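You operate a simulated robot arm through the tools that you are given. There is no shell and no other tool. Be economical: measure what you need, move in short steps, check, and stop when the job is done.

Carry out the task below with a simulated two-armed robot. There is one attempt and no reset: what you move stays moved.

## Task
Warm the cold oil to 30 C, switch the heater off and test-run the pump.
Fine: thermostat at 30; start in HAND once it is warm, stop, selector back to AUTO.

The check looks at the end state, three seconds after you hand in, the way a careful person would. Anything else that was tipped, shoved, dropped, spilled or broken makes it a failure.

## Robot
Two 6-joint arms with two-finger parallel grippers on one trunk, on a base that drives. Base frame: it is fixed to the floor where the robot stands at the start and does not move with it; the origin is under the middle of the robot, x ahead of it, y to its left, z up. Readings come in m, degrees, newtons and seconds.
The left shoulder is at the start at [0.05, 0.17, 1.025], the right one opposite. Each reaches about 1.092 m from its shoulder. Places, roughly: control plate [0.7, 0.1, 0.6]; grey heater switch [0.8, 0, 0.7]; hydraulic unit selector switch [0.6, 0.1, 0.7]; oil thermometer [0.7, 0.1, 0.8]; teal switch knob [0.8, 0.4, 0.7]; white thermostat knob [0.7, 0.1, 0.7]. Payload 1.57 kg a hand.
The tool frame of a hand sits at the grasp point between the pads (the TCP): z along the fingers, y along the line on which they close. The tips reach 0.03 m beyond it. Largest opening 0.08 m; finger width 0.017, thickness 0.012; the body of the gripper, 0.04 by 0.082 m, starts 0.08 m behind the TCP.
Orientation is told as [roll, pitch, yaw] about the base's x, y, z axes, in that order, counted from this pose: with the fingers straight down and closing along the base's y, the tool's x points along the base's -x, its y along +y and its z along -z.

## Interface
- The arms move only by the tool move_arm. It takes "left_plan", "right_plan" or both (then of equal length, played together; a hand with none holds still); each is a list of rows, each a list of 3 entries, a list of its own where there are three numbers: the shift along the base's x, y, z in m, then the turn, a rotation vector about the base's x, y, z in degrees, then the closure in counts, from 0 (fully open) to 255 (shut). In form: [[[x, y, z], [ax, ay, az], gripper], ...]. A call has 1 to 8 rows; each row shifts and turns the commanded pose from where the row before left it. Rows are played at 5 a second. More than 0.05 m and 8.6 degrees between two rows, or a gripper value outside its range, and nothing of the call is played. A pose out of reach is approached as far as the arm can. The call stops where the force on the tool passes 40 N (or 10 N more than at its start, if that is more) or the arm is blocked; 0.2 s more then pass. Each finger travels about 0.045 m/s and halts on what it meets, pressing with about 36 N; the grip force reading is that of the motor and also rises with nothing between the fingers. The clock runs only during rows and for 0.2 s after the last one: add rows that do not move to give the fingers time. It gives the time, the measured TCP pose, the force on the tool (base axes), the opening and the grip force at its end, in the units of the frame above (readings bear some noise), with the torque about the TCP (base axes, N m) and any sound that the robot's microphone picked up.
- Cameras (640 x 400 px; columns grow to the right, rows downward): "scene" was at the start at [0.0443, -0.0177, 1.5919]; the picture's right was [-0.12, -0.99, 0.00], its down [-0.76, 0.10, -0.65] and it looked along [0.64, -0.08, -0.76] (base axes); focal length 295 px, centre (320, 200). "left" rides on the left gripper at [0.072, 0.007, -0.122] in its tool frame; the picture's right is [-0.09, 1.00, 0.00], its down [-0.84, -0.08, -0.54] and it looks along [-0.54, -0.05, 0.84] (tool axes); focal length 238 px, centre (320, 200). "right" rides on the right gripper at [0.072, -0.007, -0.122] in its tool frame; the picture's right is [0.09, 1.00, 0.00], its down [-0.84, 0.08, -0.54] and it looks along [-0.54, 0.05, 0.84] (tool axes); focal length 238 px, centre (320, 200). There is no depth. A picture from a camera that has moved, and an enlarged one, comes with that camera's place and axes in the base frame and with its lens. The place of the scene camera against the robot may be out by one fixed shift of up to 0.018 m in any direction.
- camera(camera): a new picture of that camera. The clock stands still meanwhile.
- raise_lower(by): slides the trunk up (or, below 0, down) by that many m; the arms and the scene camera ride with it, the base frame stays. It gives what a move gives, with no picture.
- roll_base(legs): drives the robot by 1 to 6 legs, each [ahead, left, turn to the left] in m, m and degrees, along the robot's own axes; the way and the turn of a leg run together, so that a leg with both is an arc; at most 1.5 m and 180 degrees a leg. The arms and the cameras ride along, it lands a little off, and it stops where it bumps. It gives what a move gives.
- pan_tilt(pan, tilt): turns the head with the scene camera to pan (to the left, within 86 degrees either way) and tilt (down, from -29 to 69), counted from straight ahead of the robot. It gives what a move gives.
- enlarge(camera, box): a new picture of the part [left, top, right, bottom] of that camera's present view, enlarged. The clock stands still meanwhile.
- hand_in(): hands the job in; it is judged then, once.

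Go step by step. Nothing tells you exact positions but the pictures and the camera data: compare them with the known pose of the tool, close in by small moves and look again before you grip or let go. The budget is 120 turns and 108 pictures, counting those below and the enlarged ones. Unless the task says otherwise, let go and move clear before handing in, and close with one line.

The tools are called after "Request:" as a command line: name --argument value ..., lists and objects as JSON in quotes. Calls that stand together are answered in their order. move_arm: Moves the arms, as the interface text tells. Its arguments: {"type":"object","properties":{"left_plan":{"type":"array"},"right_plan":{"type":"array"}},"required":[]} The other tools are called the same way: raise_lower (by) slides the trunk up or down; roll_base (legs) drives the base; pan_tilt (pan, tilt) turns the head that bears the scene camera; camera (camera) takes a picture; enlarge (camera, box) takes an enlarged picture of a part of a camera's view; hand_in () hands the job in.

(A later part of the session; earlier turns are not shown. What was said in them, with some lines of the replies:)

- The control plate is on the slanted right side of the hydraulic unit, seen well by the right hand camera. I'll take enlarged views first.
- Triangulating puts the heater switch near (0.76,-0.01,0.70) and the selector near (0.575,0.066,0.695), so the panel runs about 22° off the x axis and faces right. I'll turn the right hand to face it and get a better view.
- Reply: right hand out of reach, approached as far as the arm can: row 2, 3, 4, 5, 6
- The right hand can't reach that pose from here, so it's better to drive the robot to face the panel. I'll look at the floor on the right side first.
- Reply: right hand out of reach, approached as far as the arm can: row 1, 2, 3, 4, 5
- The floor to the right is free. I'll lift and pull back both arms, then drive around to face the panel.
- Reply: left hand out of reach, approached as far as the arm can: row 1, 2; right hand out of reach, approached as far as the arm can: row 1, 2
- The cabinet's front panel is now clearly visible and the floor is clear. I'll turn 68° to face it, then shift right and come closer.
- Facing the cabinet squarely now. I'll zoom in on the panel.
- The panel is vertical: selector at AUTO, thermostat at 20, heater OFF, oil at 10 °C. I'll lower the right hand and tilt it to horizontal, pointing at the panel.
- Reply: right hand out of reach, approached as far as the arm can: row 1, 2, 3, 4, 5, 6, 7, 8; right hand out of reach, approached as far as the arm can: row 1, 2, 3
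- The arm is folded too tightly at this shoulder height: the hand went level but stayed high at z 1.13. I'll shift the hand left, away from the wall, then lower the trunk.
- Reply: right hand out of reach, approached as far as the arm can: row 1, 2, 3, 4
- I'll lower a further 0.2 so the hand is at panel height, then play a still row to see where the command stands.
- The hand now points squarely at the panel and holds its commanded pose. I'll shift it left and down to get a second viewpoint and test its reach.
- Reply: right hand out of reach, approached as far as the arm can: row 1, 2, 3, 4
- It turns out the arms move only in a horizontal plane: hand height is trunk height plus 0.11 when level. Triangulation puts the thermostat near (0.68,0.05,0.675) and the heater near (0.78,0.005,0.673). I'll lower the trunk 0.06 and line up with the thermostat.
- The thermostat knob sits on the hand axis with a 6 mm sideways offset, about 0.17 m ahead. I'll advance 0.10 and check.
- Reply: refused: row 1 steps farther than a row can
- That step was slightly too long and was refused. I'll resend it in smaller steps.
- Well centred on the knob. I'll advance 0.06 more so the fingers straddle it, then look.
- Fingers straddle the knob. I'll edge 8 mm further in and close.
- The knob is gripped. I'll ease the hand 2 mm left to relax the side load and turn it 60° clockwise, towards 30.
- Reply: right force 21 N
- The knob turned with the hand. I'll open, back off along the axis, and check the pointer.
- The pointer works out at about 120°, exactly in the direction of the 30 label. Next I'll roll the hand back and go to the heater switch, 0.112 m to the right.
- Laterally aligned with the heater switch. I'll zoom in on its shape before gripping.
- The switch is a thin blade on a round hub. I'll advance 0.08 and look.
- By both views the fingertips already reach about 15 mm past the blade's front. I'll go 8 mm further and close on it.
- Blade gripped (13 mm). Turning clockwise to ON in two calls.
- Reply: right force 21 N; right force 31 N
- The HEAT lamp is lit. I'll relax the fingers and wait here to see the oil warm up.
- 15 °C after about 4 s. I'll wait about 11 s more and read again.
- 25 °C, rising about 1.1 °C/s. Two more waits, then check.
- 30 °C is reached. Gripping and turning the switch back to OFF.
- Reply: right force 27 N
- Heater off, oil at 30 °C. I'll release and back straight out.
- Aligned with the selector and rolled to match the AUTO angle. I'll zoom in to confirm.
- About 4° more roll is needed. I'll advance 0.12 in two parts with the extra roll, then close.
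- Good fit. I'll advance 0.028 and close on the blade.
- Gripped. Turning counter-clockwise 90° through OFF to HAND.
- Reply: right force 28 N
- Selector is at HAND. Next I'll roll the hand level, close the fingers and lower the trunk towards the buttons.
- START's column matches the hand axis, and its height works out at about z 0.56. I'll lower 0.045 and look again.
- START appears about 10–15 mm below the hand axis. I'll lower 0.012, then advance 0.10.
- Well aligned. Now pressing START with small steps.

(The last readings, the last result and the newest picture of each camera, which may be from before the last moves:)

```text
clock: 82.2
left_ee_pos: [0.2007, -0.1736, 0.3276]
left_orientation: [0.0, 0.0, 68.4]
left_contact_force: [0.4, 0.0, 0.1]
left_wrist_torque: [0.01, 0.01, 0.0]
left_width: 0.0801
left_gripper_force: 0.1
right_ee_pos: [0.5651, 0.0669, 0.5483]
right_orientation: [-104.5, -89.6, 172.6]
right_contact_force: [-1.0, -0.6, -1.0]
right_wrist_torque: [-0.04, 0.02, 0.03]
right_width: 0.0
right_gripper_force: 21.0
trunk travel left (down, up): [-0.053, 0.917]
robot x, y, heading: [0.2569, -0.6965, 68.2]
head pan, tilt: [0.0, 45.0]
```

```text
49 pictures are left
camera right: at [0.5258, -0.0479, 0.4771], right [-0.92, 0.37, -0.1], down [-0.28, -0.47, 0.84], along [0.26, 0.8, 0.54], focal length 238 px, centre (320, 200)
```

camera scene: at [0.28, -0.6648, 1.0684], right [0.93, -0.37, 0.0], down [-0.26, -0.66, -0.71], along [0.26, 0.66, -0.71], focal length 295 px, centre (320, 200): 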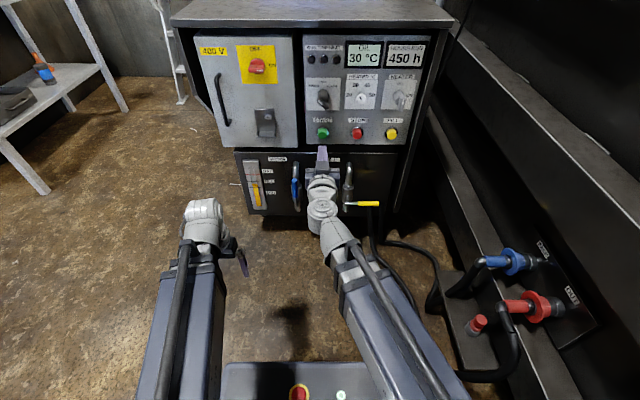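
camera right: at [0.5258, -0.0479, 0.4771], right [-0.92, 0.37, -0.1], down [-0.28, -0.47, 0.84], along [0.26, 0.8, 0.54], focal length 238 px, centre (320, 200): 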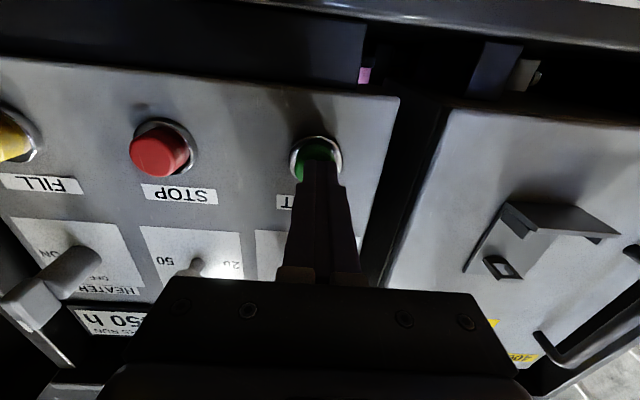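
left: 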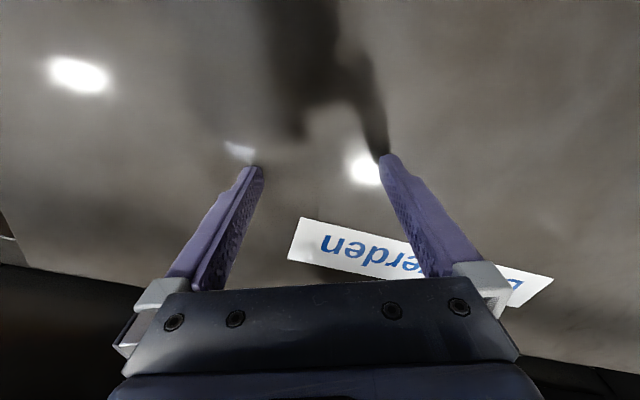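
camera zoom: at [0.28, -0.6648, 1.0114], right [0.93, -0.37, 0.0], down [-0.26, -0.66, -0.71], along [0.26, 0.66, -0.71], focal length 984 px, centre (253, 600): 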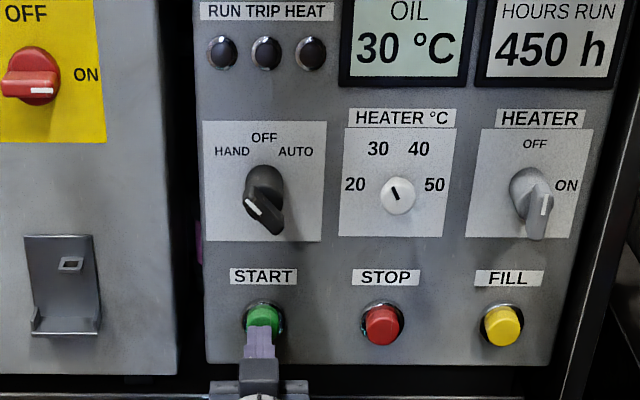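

Just at the button. Pressing in further.

Request:
move_arm --right_plan '[[[0.0015, 0.0037, 0], [0, 0, 0], 255], [[0.0015, 0.0037, 0], [0, 0, 0], 255], [[0.0015, 0.0037, 0], [0, 0, 0], 255], [[0, 0, 0], [0, 0, 0], 255]]'

Request:
enlarge --camera "scene" --box '[260, 20, 420, 140]'

```text
clock: 83.0
left_ee_pos: [0.1999, -0.1755, 0.3286]
left_orientation: [0.0, 0.0, 68.4]
left_contact_force: [-0.7, 0.2, -0.6]
left_wrist_torque: [0.02, -0.01, 0.04]
left_width: 0.0798
left_gripper_force: 0.1
right_ee_pos: [0.5678, 0.0705, 0.548]
right_orientation: [-105.4, -89.7, 173.3]
right_contact_force: [-7.1, -18.5, -5.2]
right_wrist_torque: [-0.12, 0.08, -0.08]
right_width: 0.0001
right_gripper_force: 21.2
trunk travel left (down, up): [-0.053, 0.917]
robot x, y, heading: [0.2595, -0.697, 68.3]
head pan, tilt: [0.0, 45.0]
heard: click
stopped in row 3 (right hand): the force on the tool passed its limit at 45 N (the readings are from after the stop); the commanded pose is now the measured one
```

```text
3.33 times, centred on (340, 80) of scene
camera zoom: at [0.2796, -0.6659, 1.0114], right [0.93, -0.37, 0.0], down [-0.26, -0.66, -0.71], along [0.26, 0.66, -0.71], focal length 984 px, centre (253, 600)
```

zoom: 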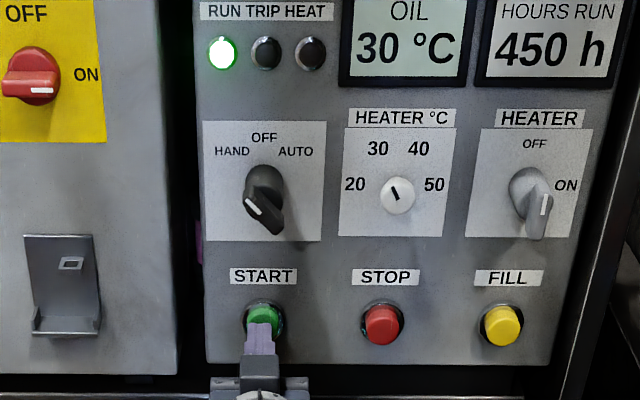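

The RUN lamp is green. I'll back off, shift 0.112 m right to STOP, and look.

Request:
move_arm --right_plan '[[[-0.0129, -0.0326, 0], [0, 0, 0], 255], [[-0.0129, -0.0326, 0], [0, 0, 0], 255], [[0.0347, -0.0137, 0], [0, 0, 0], 255], [[0.0347, -0.0137, 0], [0, 0, 0], 255], [[0.0347, -0.0137, 0], [0, 0, 0], 255], [[0, 0, 0], [0, 0, 0], 255]]'

Request:
camera --camera "right"

Request:
enlarge --camera "scene" --box '[260, 20, 420, 140]'

```text
clock: 84.4
left_ee_pos: [0.2007, -0.1745, 0.3282]
left_orientation: [0.1, 0.0, 68.3]
left_contact_force: [0.6, 0.8, -0.1]
left_wrist_torque: [-0.01, -0.02, -0.01]
left_width: 0.0799
left_gripper_force: 0.0
right_ee_pos: [0.6482, -0.0324, 0.5488]
right_orientation: [-89.9, -89.8, 158.1]
right_contact_force: [0.4, -0.2, -1.0]
right_wrist_torque: [0.01, -0.01, 0.01]
right_width: 0.0
right_gripper_force: 21.4
trunk travel left (down, up): [-0.053, 0.917]
robot x, y, heading: [0.2571, -0.6957, 68.4]
head pan, tilt: [0.0, 45.0]
```

```text
47 pictures are left
camera right: at [0.6079, -0.1484, 0.4769], right [-0.92, 0.37, -0.1], down [-0.28, -0.47, 0.84], along [0.26, 0.8, 0.54], focal length 238 px, centre (320, 200)
```

right: 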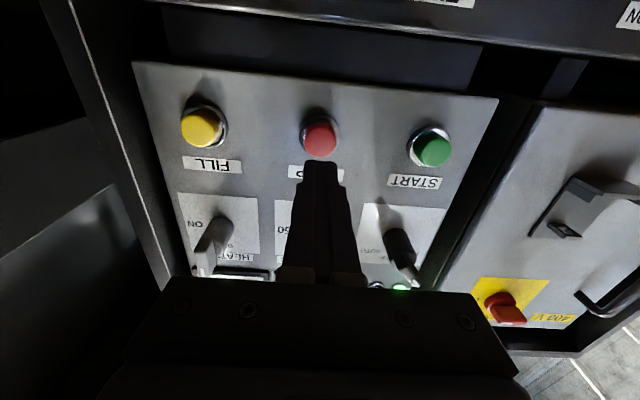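

```text
3.33 times, centred on (340, 80) of scene
camera zoom: at [0.2797, -0.6654, 1.0114], right [0.93, -0.37, 0.0], down [-0.26, -0.66, -0.71], along [0.26, 0.66, -0.71], focal length 984 px, centre (253, 600)
```

zoom: 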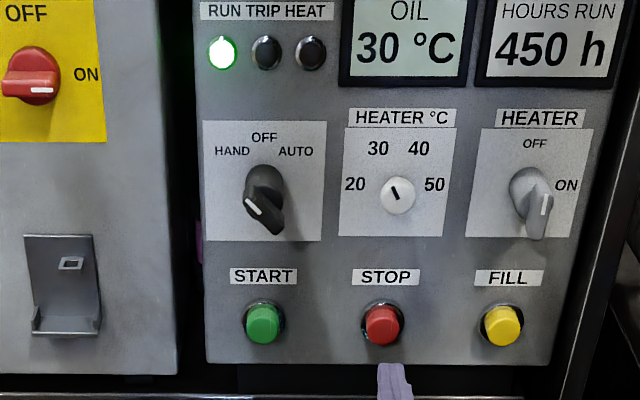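

STOP is aligned. I'll let the pump run a couple of seconds while moving in closer, and check clearance to the fill pipe.

Request:
move_arm --right_plan '[[[0, 0, 0], [0, 0, 0], 255], [[0, 0, 0], [0, 0, 0], 255], [[0, 0, 0], [0, 0, 0], 255], [[0, 0, 0], [0, 0, 0], 255], [[0.0063, 0.0158, 0], [0, 0, 0], 255], [[0.0063, 0.0158, 0], [0, 0, 0], 255], [[0.0063, 0.0158, 0], [0, 0, 0], 255], [[0, 0, 0], [0, 0, 0], 255]]'

Request:
enlarge --camera "scene" --box '[260, 40, 440, 200]'

```text
clock: 86.2
left_ee_pos: [0.2009, -0.1742, 0.328]
left_orientation: [0.1, 0.0, 68.4]
left_contact_force: [-0.5, -0.4, -0.5]
left_wrist_torque: [-0.02, 0.02, 0.02]
left_width: 0.0798
left_gripper_force: 0.0
right_ee_pos: [0.6657, 0.0141, 0.5484]
right_orientation: [-94.8, -89.6, 162.8]
right_contact_force: [-0.7, -1.0, 0.0]
right_wrist_torque: [0.0, 0.01, 0.01]
right_width: 0.0002
right_gripper_force: 21.0
trunk travel left (down, up): [-0.053, 0.917]
robot x, y, heading: [0.2553, -0.6941, 68.2]
head pan, tilt: [0.0, 45.0]
```

```text
2.50 times, centred on (350, 120) of scene
camera zoom: at [0.2798, -0.6653, 1.0114], right [0.93, -0.37, 0.0], down [-0.26, -0.66, -0.71], along [0.26, 0.66, -0.71], focal length 738 px, centre (245, 400)
```

zoom: 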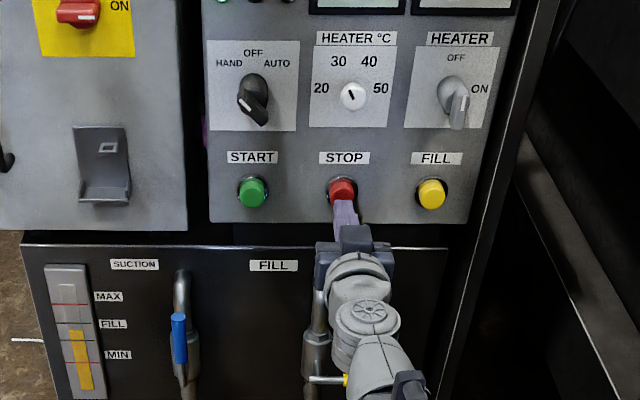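

No contact with the pipe. Pressing STOP.

Request:
move_arm --right_plan '[[[0.0037, 0.0093, 0], [0, 0, 0], 255], [[0.0015, 0.0037, 0], [0, 0, 0], 255], [[0.0015, 0.0037, 0], [0, 0, 0], 255], [[0.0015, 0.0037, 0], [0, 0, 0], 255], [[0.0011, 0.0028, 0], [0, 0, 0], 255]]'

Request:
enlarge --camera "scene" --box '[260, 20, 420, 140]'

```text
clock: 87.2
left_ee_pos: [0.2005, -0.1757, 0.3286]
left_orientation: [0.0, -0.1, 68.3]
left_contact_force: [-0.4, 0.4, -0.4]
left_wrist_torque: [0.03, -0.02, -0.03]
left_width: 0.0802
left_gripper_force: 0.1
right_ee_pos: [0.6712, 0.0286, 0.5485]
right_orientation: [-100.0, -89.7, 168.2]
right_contact_force: [-8.7, -18.6, -5.7]
right_wrist_torque: [-0.11, 0.03, -0.01]
right_width: 0.0
right_gripper_force: 21.5
trunk travel left (down, up): [-0.053, 0.917]
robot x, y, heading: [0.2526, -0.6961, 68.2]
head pan, tilt: [0.0, 45.0]
heard: click
stopped in row 5 (right hand): the force on the tool passed its limit at 44 N (the readings are from after the stop); the commanded pose is now the measured one
```

```text
3.33 times, centred on (340, 80) of scene
camera zoom: at [0.2794, -0.6665, 1.0114], right [0.93, -0.37, 0.0], down [-0.26, -0.66, -0.71], along [0.26, 0.66, -0.71], focal length 984 px, centre (253, 600)
```

zoom: 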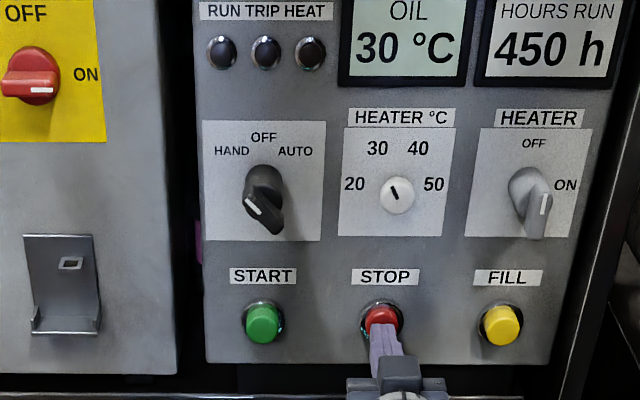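

The pump stopped. I'll back out, raise the trunk to knob height, and return to the selector with −45° roll.

Request:
move_arm --right_plan '[[[-0.0147, -0.0372, 0], [0, 0, 0], 255], [[-0.0147, -0.0372, 0], [0, 0, 0], 255], [[-0.0147, -0.0372, 0], [0, 0, 0], 255], [[0, 0, 0], [0, 0, 0], 255]]'

Request:
raise_lower --by 0.126

Request:
move_arm --right_plan '[[[-0.019, 0.002, 0], [-2.75, -6.95, 0], 90], [[-0.019, 0.002, 0], [-2.75, -6.95, 0], 90], [[-0.019, 0.002, 0], [-2.75, -6.95, 0], 90], [[-0.019, 0.002, 0], [-2.75, -6.95, 0], 90], [[-0.019, 0.002, 0], [-2.75, -6.95, 0], 90], [[-0.0186, 0.0017, 0], [-2.75, -6.95, 0], 90], [[0, 0, 0], [0, 0, 0], 90]]'

Request:
camera --camera "right"

Request:
enlarge --camera "right" --box '[260, 60, 390, 180]'

```text
clock: 88.2
left_ee_pos: [0.2006, -0.1745, 0.3277]
left_orientation: [0.0, -0.1, 68.3]
left_contact_force: [0.8, 0.8, 0.5]
left_wrist_torque: [-0.01, -0.01, 0.03]
left_width: 0.0799
left_gripper_force: 0.0
right_ee_pos: [0.6284, -0.0814, 0.5491]
right_orientation: [-97.0, -89.7, 165.2]
right_contact_force: [0.0, 0.3, 0.6]
right_wrist_torque: [-0.02, 0.0, -0.03]
right_width: 0.0
right_gripper_force: 21.1
trunk travel left (down, up): [-0.053, 0.917]
robot x, y, heading: [0.2541, -0.6963, 68.2]
head pan, tilt: [0.0, 45.0]
```

```text
clock: 89.7
left_ee_pos: [0.2008, -0.1754, 0.4536]
left_orientation: [0.0, 0.0, 68.3]
left_contact_force: [0.7, 1.0, 0.0]
left_wrist_torque: [-0.03, -0.01, 0.02]
left_width: 0.0798
left_gripper_force: 0.1
right_ee_pos: [0.6274, -0.0806, 0.6754]
right_orientation: [-97.2, -89.7, 165.3]
right_contact_force: [0.5, -0.1, 0.1]
right_wrist_torque: [0.0, 0.0, -0.02]
right_width: 0.0
right_gripper_force: 21.1
trunk travel left (down, up): [-0.179, 0.791]
robot x, y, heading: [0.2561, -0.6962, 68.3]
head pan, tilt: [0.0, 45.0]
```

```text
clock: 91.3
left_ee_pos: [0.2014, -0.1743, 0.4535]
left_orientation: [0.0, 0.0, 68.3]
left_contact_force: [0.5, 0.0, -0.2]
left_wrist_torque: [0.0, -0.02, -0.01]
left_width: 0.0801
left_gripper_force: 0.0
right_ee_pos: [0.5131, -0.0695, 0.6757]
right_orientation: [-90.3, -44.8, 158.4]
right_contact_force: [0.2, -0.2, 0.2]
right_wrist_torque: [-0.01, -0.02, 0.03]
right_width: 0.0519
right_gripper_force: 0.0
trunk travel left (down, up): [-0.179, 0.791]
robot x, y, heading: [0.2582, -0.6935, 68.6]
head pan, tilt: [0.0, 45.0]
```

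```text
43 pictures are left
camera right: at [0.519, -0.2024, 0.6292], right [-0.59, 0.24, -0.77], down [-0.8, -0.26, 0.53], along [-0.08, 0.93, 0.35], focal length 238 px, centre (320, 200)
```

right: 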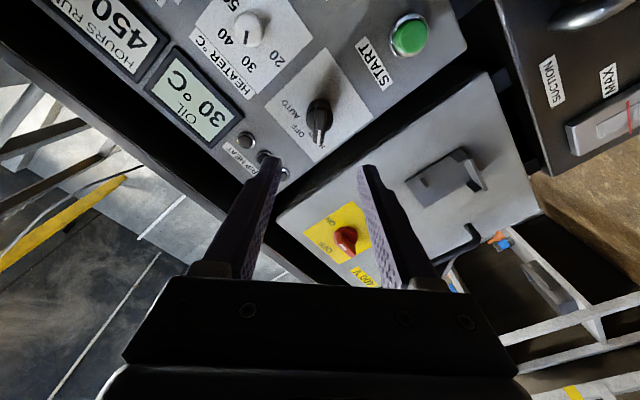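

```text
3.33 times, centred on (325, 120) of right
camera zoom: at [0.519, -0.2024, 0.6292], right [-0.59, 0.24, -0.77], down [-0.8, -0.26, 0.53], along [-0.08, 0.93, 0.35], focal length 794 px, centre (303, 467)
```

zoom: 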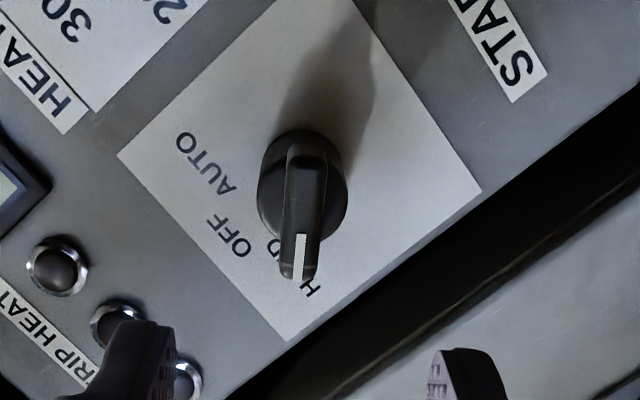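

Aligned with the blade at HAND. I'll advance and grip.

Request:
move_arm --right_plan '[[[0.0146, 0.0375, 0], [0, 0, 0], 90], [[0.0146, 0.0375, 0], [0, 0, 0], 90], [[0.0146, 0.0375, 0], [0, 0, 0], 90], [[0, 0, 0], [0, 0, 0], 250], [[0, 0, 0], [0, 0, 0], 250], [[0, 0, 0], [0, 0, 0], 250], [[0, 0, 0], [0, 0, 0], 250], [[0, 0, 0], [0, 0, 0], 250]]'

Request:
camera --camera "right"

```text
clock: 93.1
left_ee_pos: [0.2021, -0.175, 0.4538]
left_orientation: [0.1, 0.0, 68.2]
left_contact_force: [0.2, 0.4, -0.5]
left_wrist_torque: [0.01, 0.0, -0.03]
left_width: 0.0801
left_gripper_force: 0.2
right_ee_pos: [0.5589, 0.0439, 0.6753]
right_orientation: [-90.4, -45.0, 158.5]
right_contact_force: [6.3, 1.4, 7.7]
right_wrist_torque: [0.42, -0.08, -0.36]
right_width: 0.013
right_gripper_force: 30.1
trunk travel left (down, up): [-0.179, 0.791]
robot x, y, heading: [0.2588, -0.6968, 68.3]
head pan, tilt: [0.0, 45.0]
```

```text
41 pictures are left
camera right: at [0.5638, -0.0896, 0.6297], right [-0.59, 0.24, -0.77], down [-0.8, -0.27, 0.53], along [-0.08, 0.93, 0.35], focal length 238 px, centre (320, 200)
```

right: 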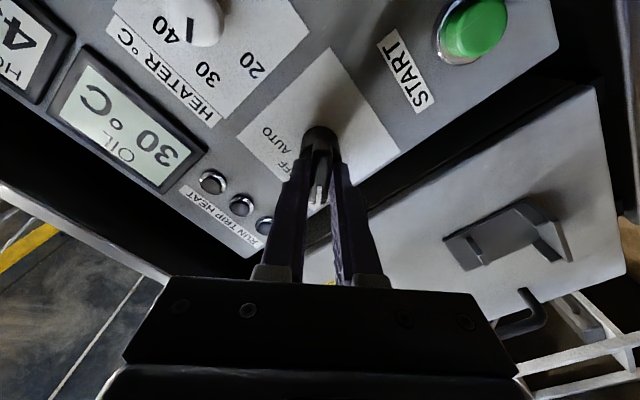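

Gripped. Turning 90° clockwise to AUTO, then releasing and backing out.

Request:
move_arm --right_plan '[[[0, 0, 0], [3.05, 7.72, 0], 250], [[0, 0, 0], [3.05, 7.72, 0], 250], [[0, 0, 0], [3.05, 7.72, 0], 250], [[0, 0, 0], [3.05, 7.72, 0], 250], [[0, 0, 0], [3.05, 7.72, 0], 250], [[0, 0, 0], [3.05, 7.72, 0], 250], [[0, 0, 0], [3.05, 7.72, 0], 250], [[0, 0, 0], [3.05, 7.72, 0], 250]]'

Request:
move_arm --right_plan '[[[0, 0, 0], [3.05, 7.72, 0], 250], [[0, 0, 0], [3.05, 7.72, 0], 250], [[0, 0, 0], [2.7, 6.8, 0], 250], [[0, 0, 0], [0, 0, 0], 250], [[0, 0, 0], [0, 0, 0], 140], [[0, 0, 0], [0, 0, 0], 90], [[0, 0, 0], [0, 0, 0], 90]]'

Request:
move_arm --right_plan '[[[-0.0146, -0.0372, 0], [0, 0, 0], 90], [[-0.0146, -0.0372, 0], [0, 0, 0], 90], [[-0.0146, -0.0372, 0], [0, 0, 0], 90], [[-0.0146, -0.0372, 0], [0, 0, 0], 90], [[0, 0, 0], [0, 0, 0], 90]]'

Request:
enlarge --camera "scene" --box '[290, 50, 450, 170]'

Request:
camera --camera "scene"

```text
clock: 94.9
left_ee_pos: [0.2006, -0.1747, 0.4541]
left_orientation: [0.0, -0.1, 68.3]
left_contact_force: [-0.6, -0.3, 0.4]
left_wrist_torque: [-0.03, 0.0, -0.03]
left_width: 0.08
left_gripper_force: 0.1
right_ee_pos: [0.5586, 0.0413, 0.6739]
right_orientation: [90.1, -68.7, -22.0]
right_contact_force: [8.0, 8.7, 17.3]
right_wrist_torque: [0.49, -0.18, -0.72]
right_width: 0.0129
right_gripper_force: 29.6
trunk travel left (down, up): [-0.179, 0.791]
robot x, y, heading: [0.2587, -0.6971, 68.2]
head pan, tilt: [0.0, 45.0]
```

```text
clock: 96.5
left_ee_pos: [0.2004, -0.1756, 0.4527]
left_orientation: [0.0, 0.0, 68.3]
left_contact_force: [-0.8, -0.4, -0.7]
left_wrist_torque: [-0.03, -0.02, 0.02]
left_width: 0.0801
left_gripper_force: 0.0
right_ee_pos: [0.5581, 0.0436, 0.6733]
right_orientation: [89.9, -44.8, -21.7]
right_contact_force: [-0.5, -0.3, -0.2]
right_wrist_torque: [0.02, -0.02, 0.03]
right_width: 0.0517
right_gripper_force: 0.1
trunk travel left (down, up): [-0.179, 0.791]
robot x, y, heading: [0.2578, -0.6947, 68.3]
head pan, tilt: [0.0, 45.0]
```

```text
clock: 97.7
left_ee_pos: [0.201, -0.1759, 0.4527]
left_orientation: [0.1, 0.0, 68.3]
left_contact_force: [-0.1, 0.4, -0.1]
left_wrist_torque: [-0.01, 0.0, 0.06]
left_width: 0.0799
left_gripper_force: 0.0
right_ee_pos: [0.5003, -0.1006, 0.6729]
right_orientation: [89.8, -44.8, -21.7]
right_contact_force: [0.6, -0.9, 0.6]
right_wrist_torque: [-0.02, -0.03, 0.03]
right_width: 0.0517
right_gripper_force: 0.0
right hand out of reach, approached as far as the arm can: row 4
trunk travel left (down, up): [-0.179, 0.791]
robot x, y, heading: [0.2566, -0.6963, 68.4]
head pan, tilt: [0.0, 45.0]
```

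```text
3.33 times, centred on (370, 110) of scene
camera zoom: at [0.2796, -0.6658, 1.1374], right [0.93, -0.37, 0.0], down [-0.26, -0.66, -0.71], along [0.26, 0.66, -0.71], focal length 984 px, centre (153, 500)
```

zoom: 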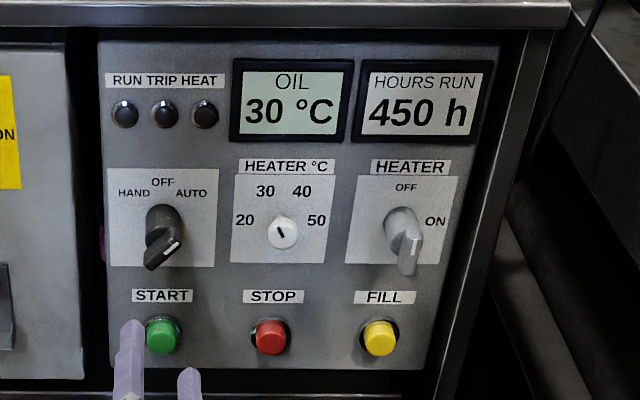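

```text
39 pictures are left
camera scene: at [0.2796, -0.6658, 1.1374], right [0.93, -0.37, 0.0], down [-0.26, -0.66, -0.71], along [0.26, 0.66, -0.71], focal length 295 px, centre (320, 200)
```

scene: 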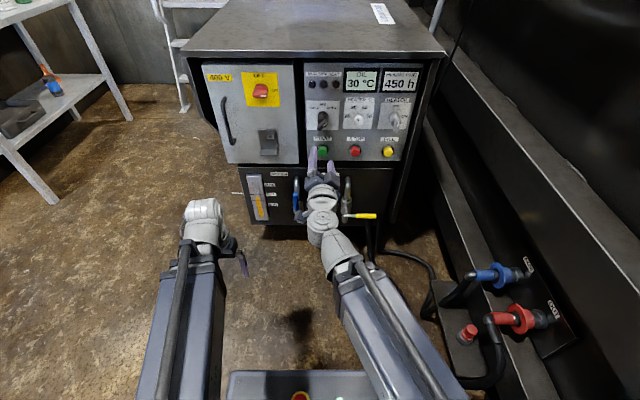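

Everything reads as asked: thermostat at 30, oil at 30 °C, heater OFF, pump stopped, selector at AUTO, and the hand is clear. Handing in.

Request:
hand_in

```text
The job is handed in.
```

The oil is at 30 °C with the thermostat at 30 and the heater off; the pump was started in HAND, ran a few seconds and was stopped, and the selector is back on AUTO.
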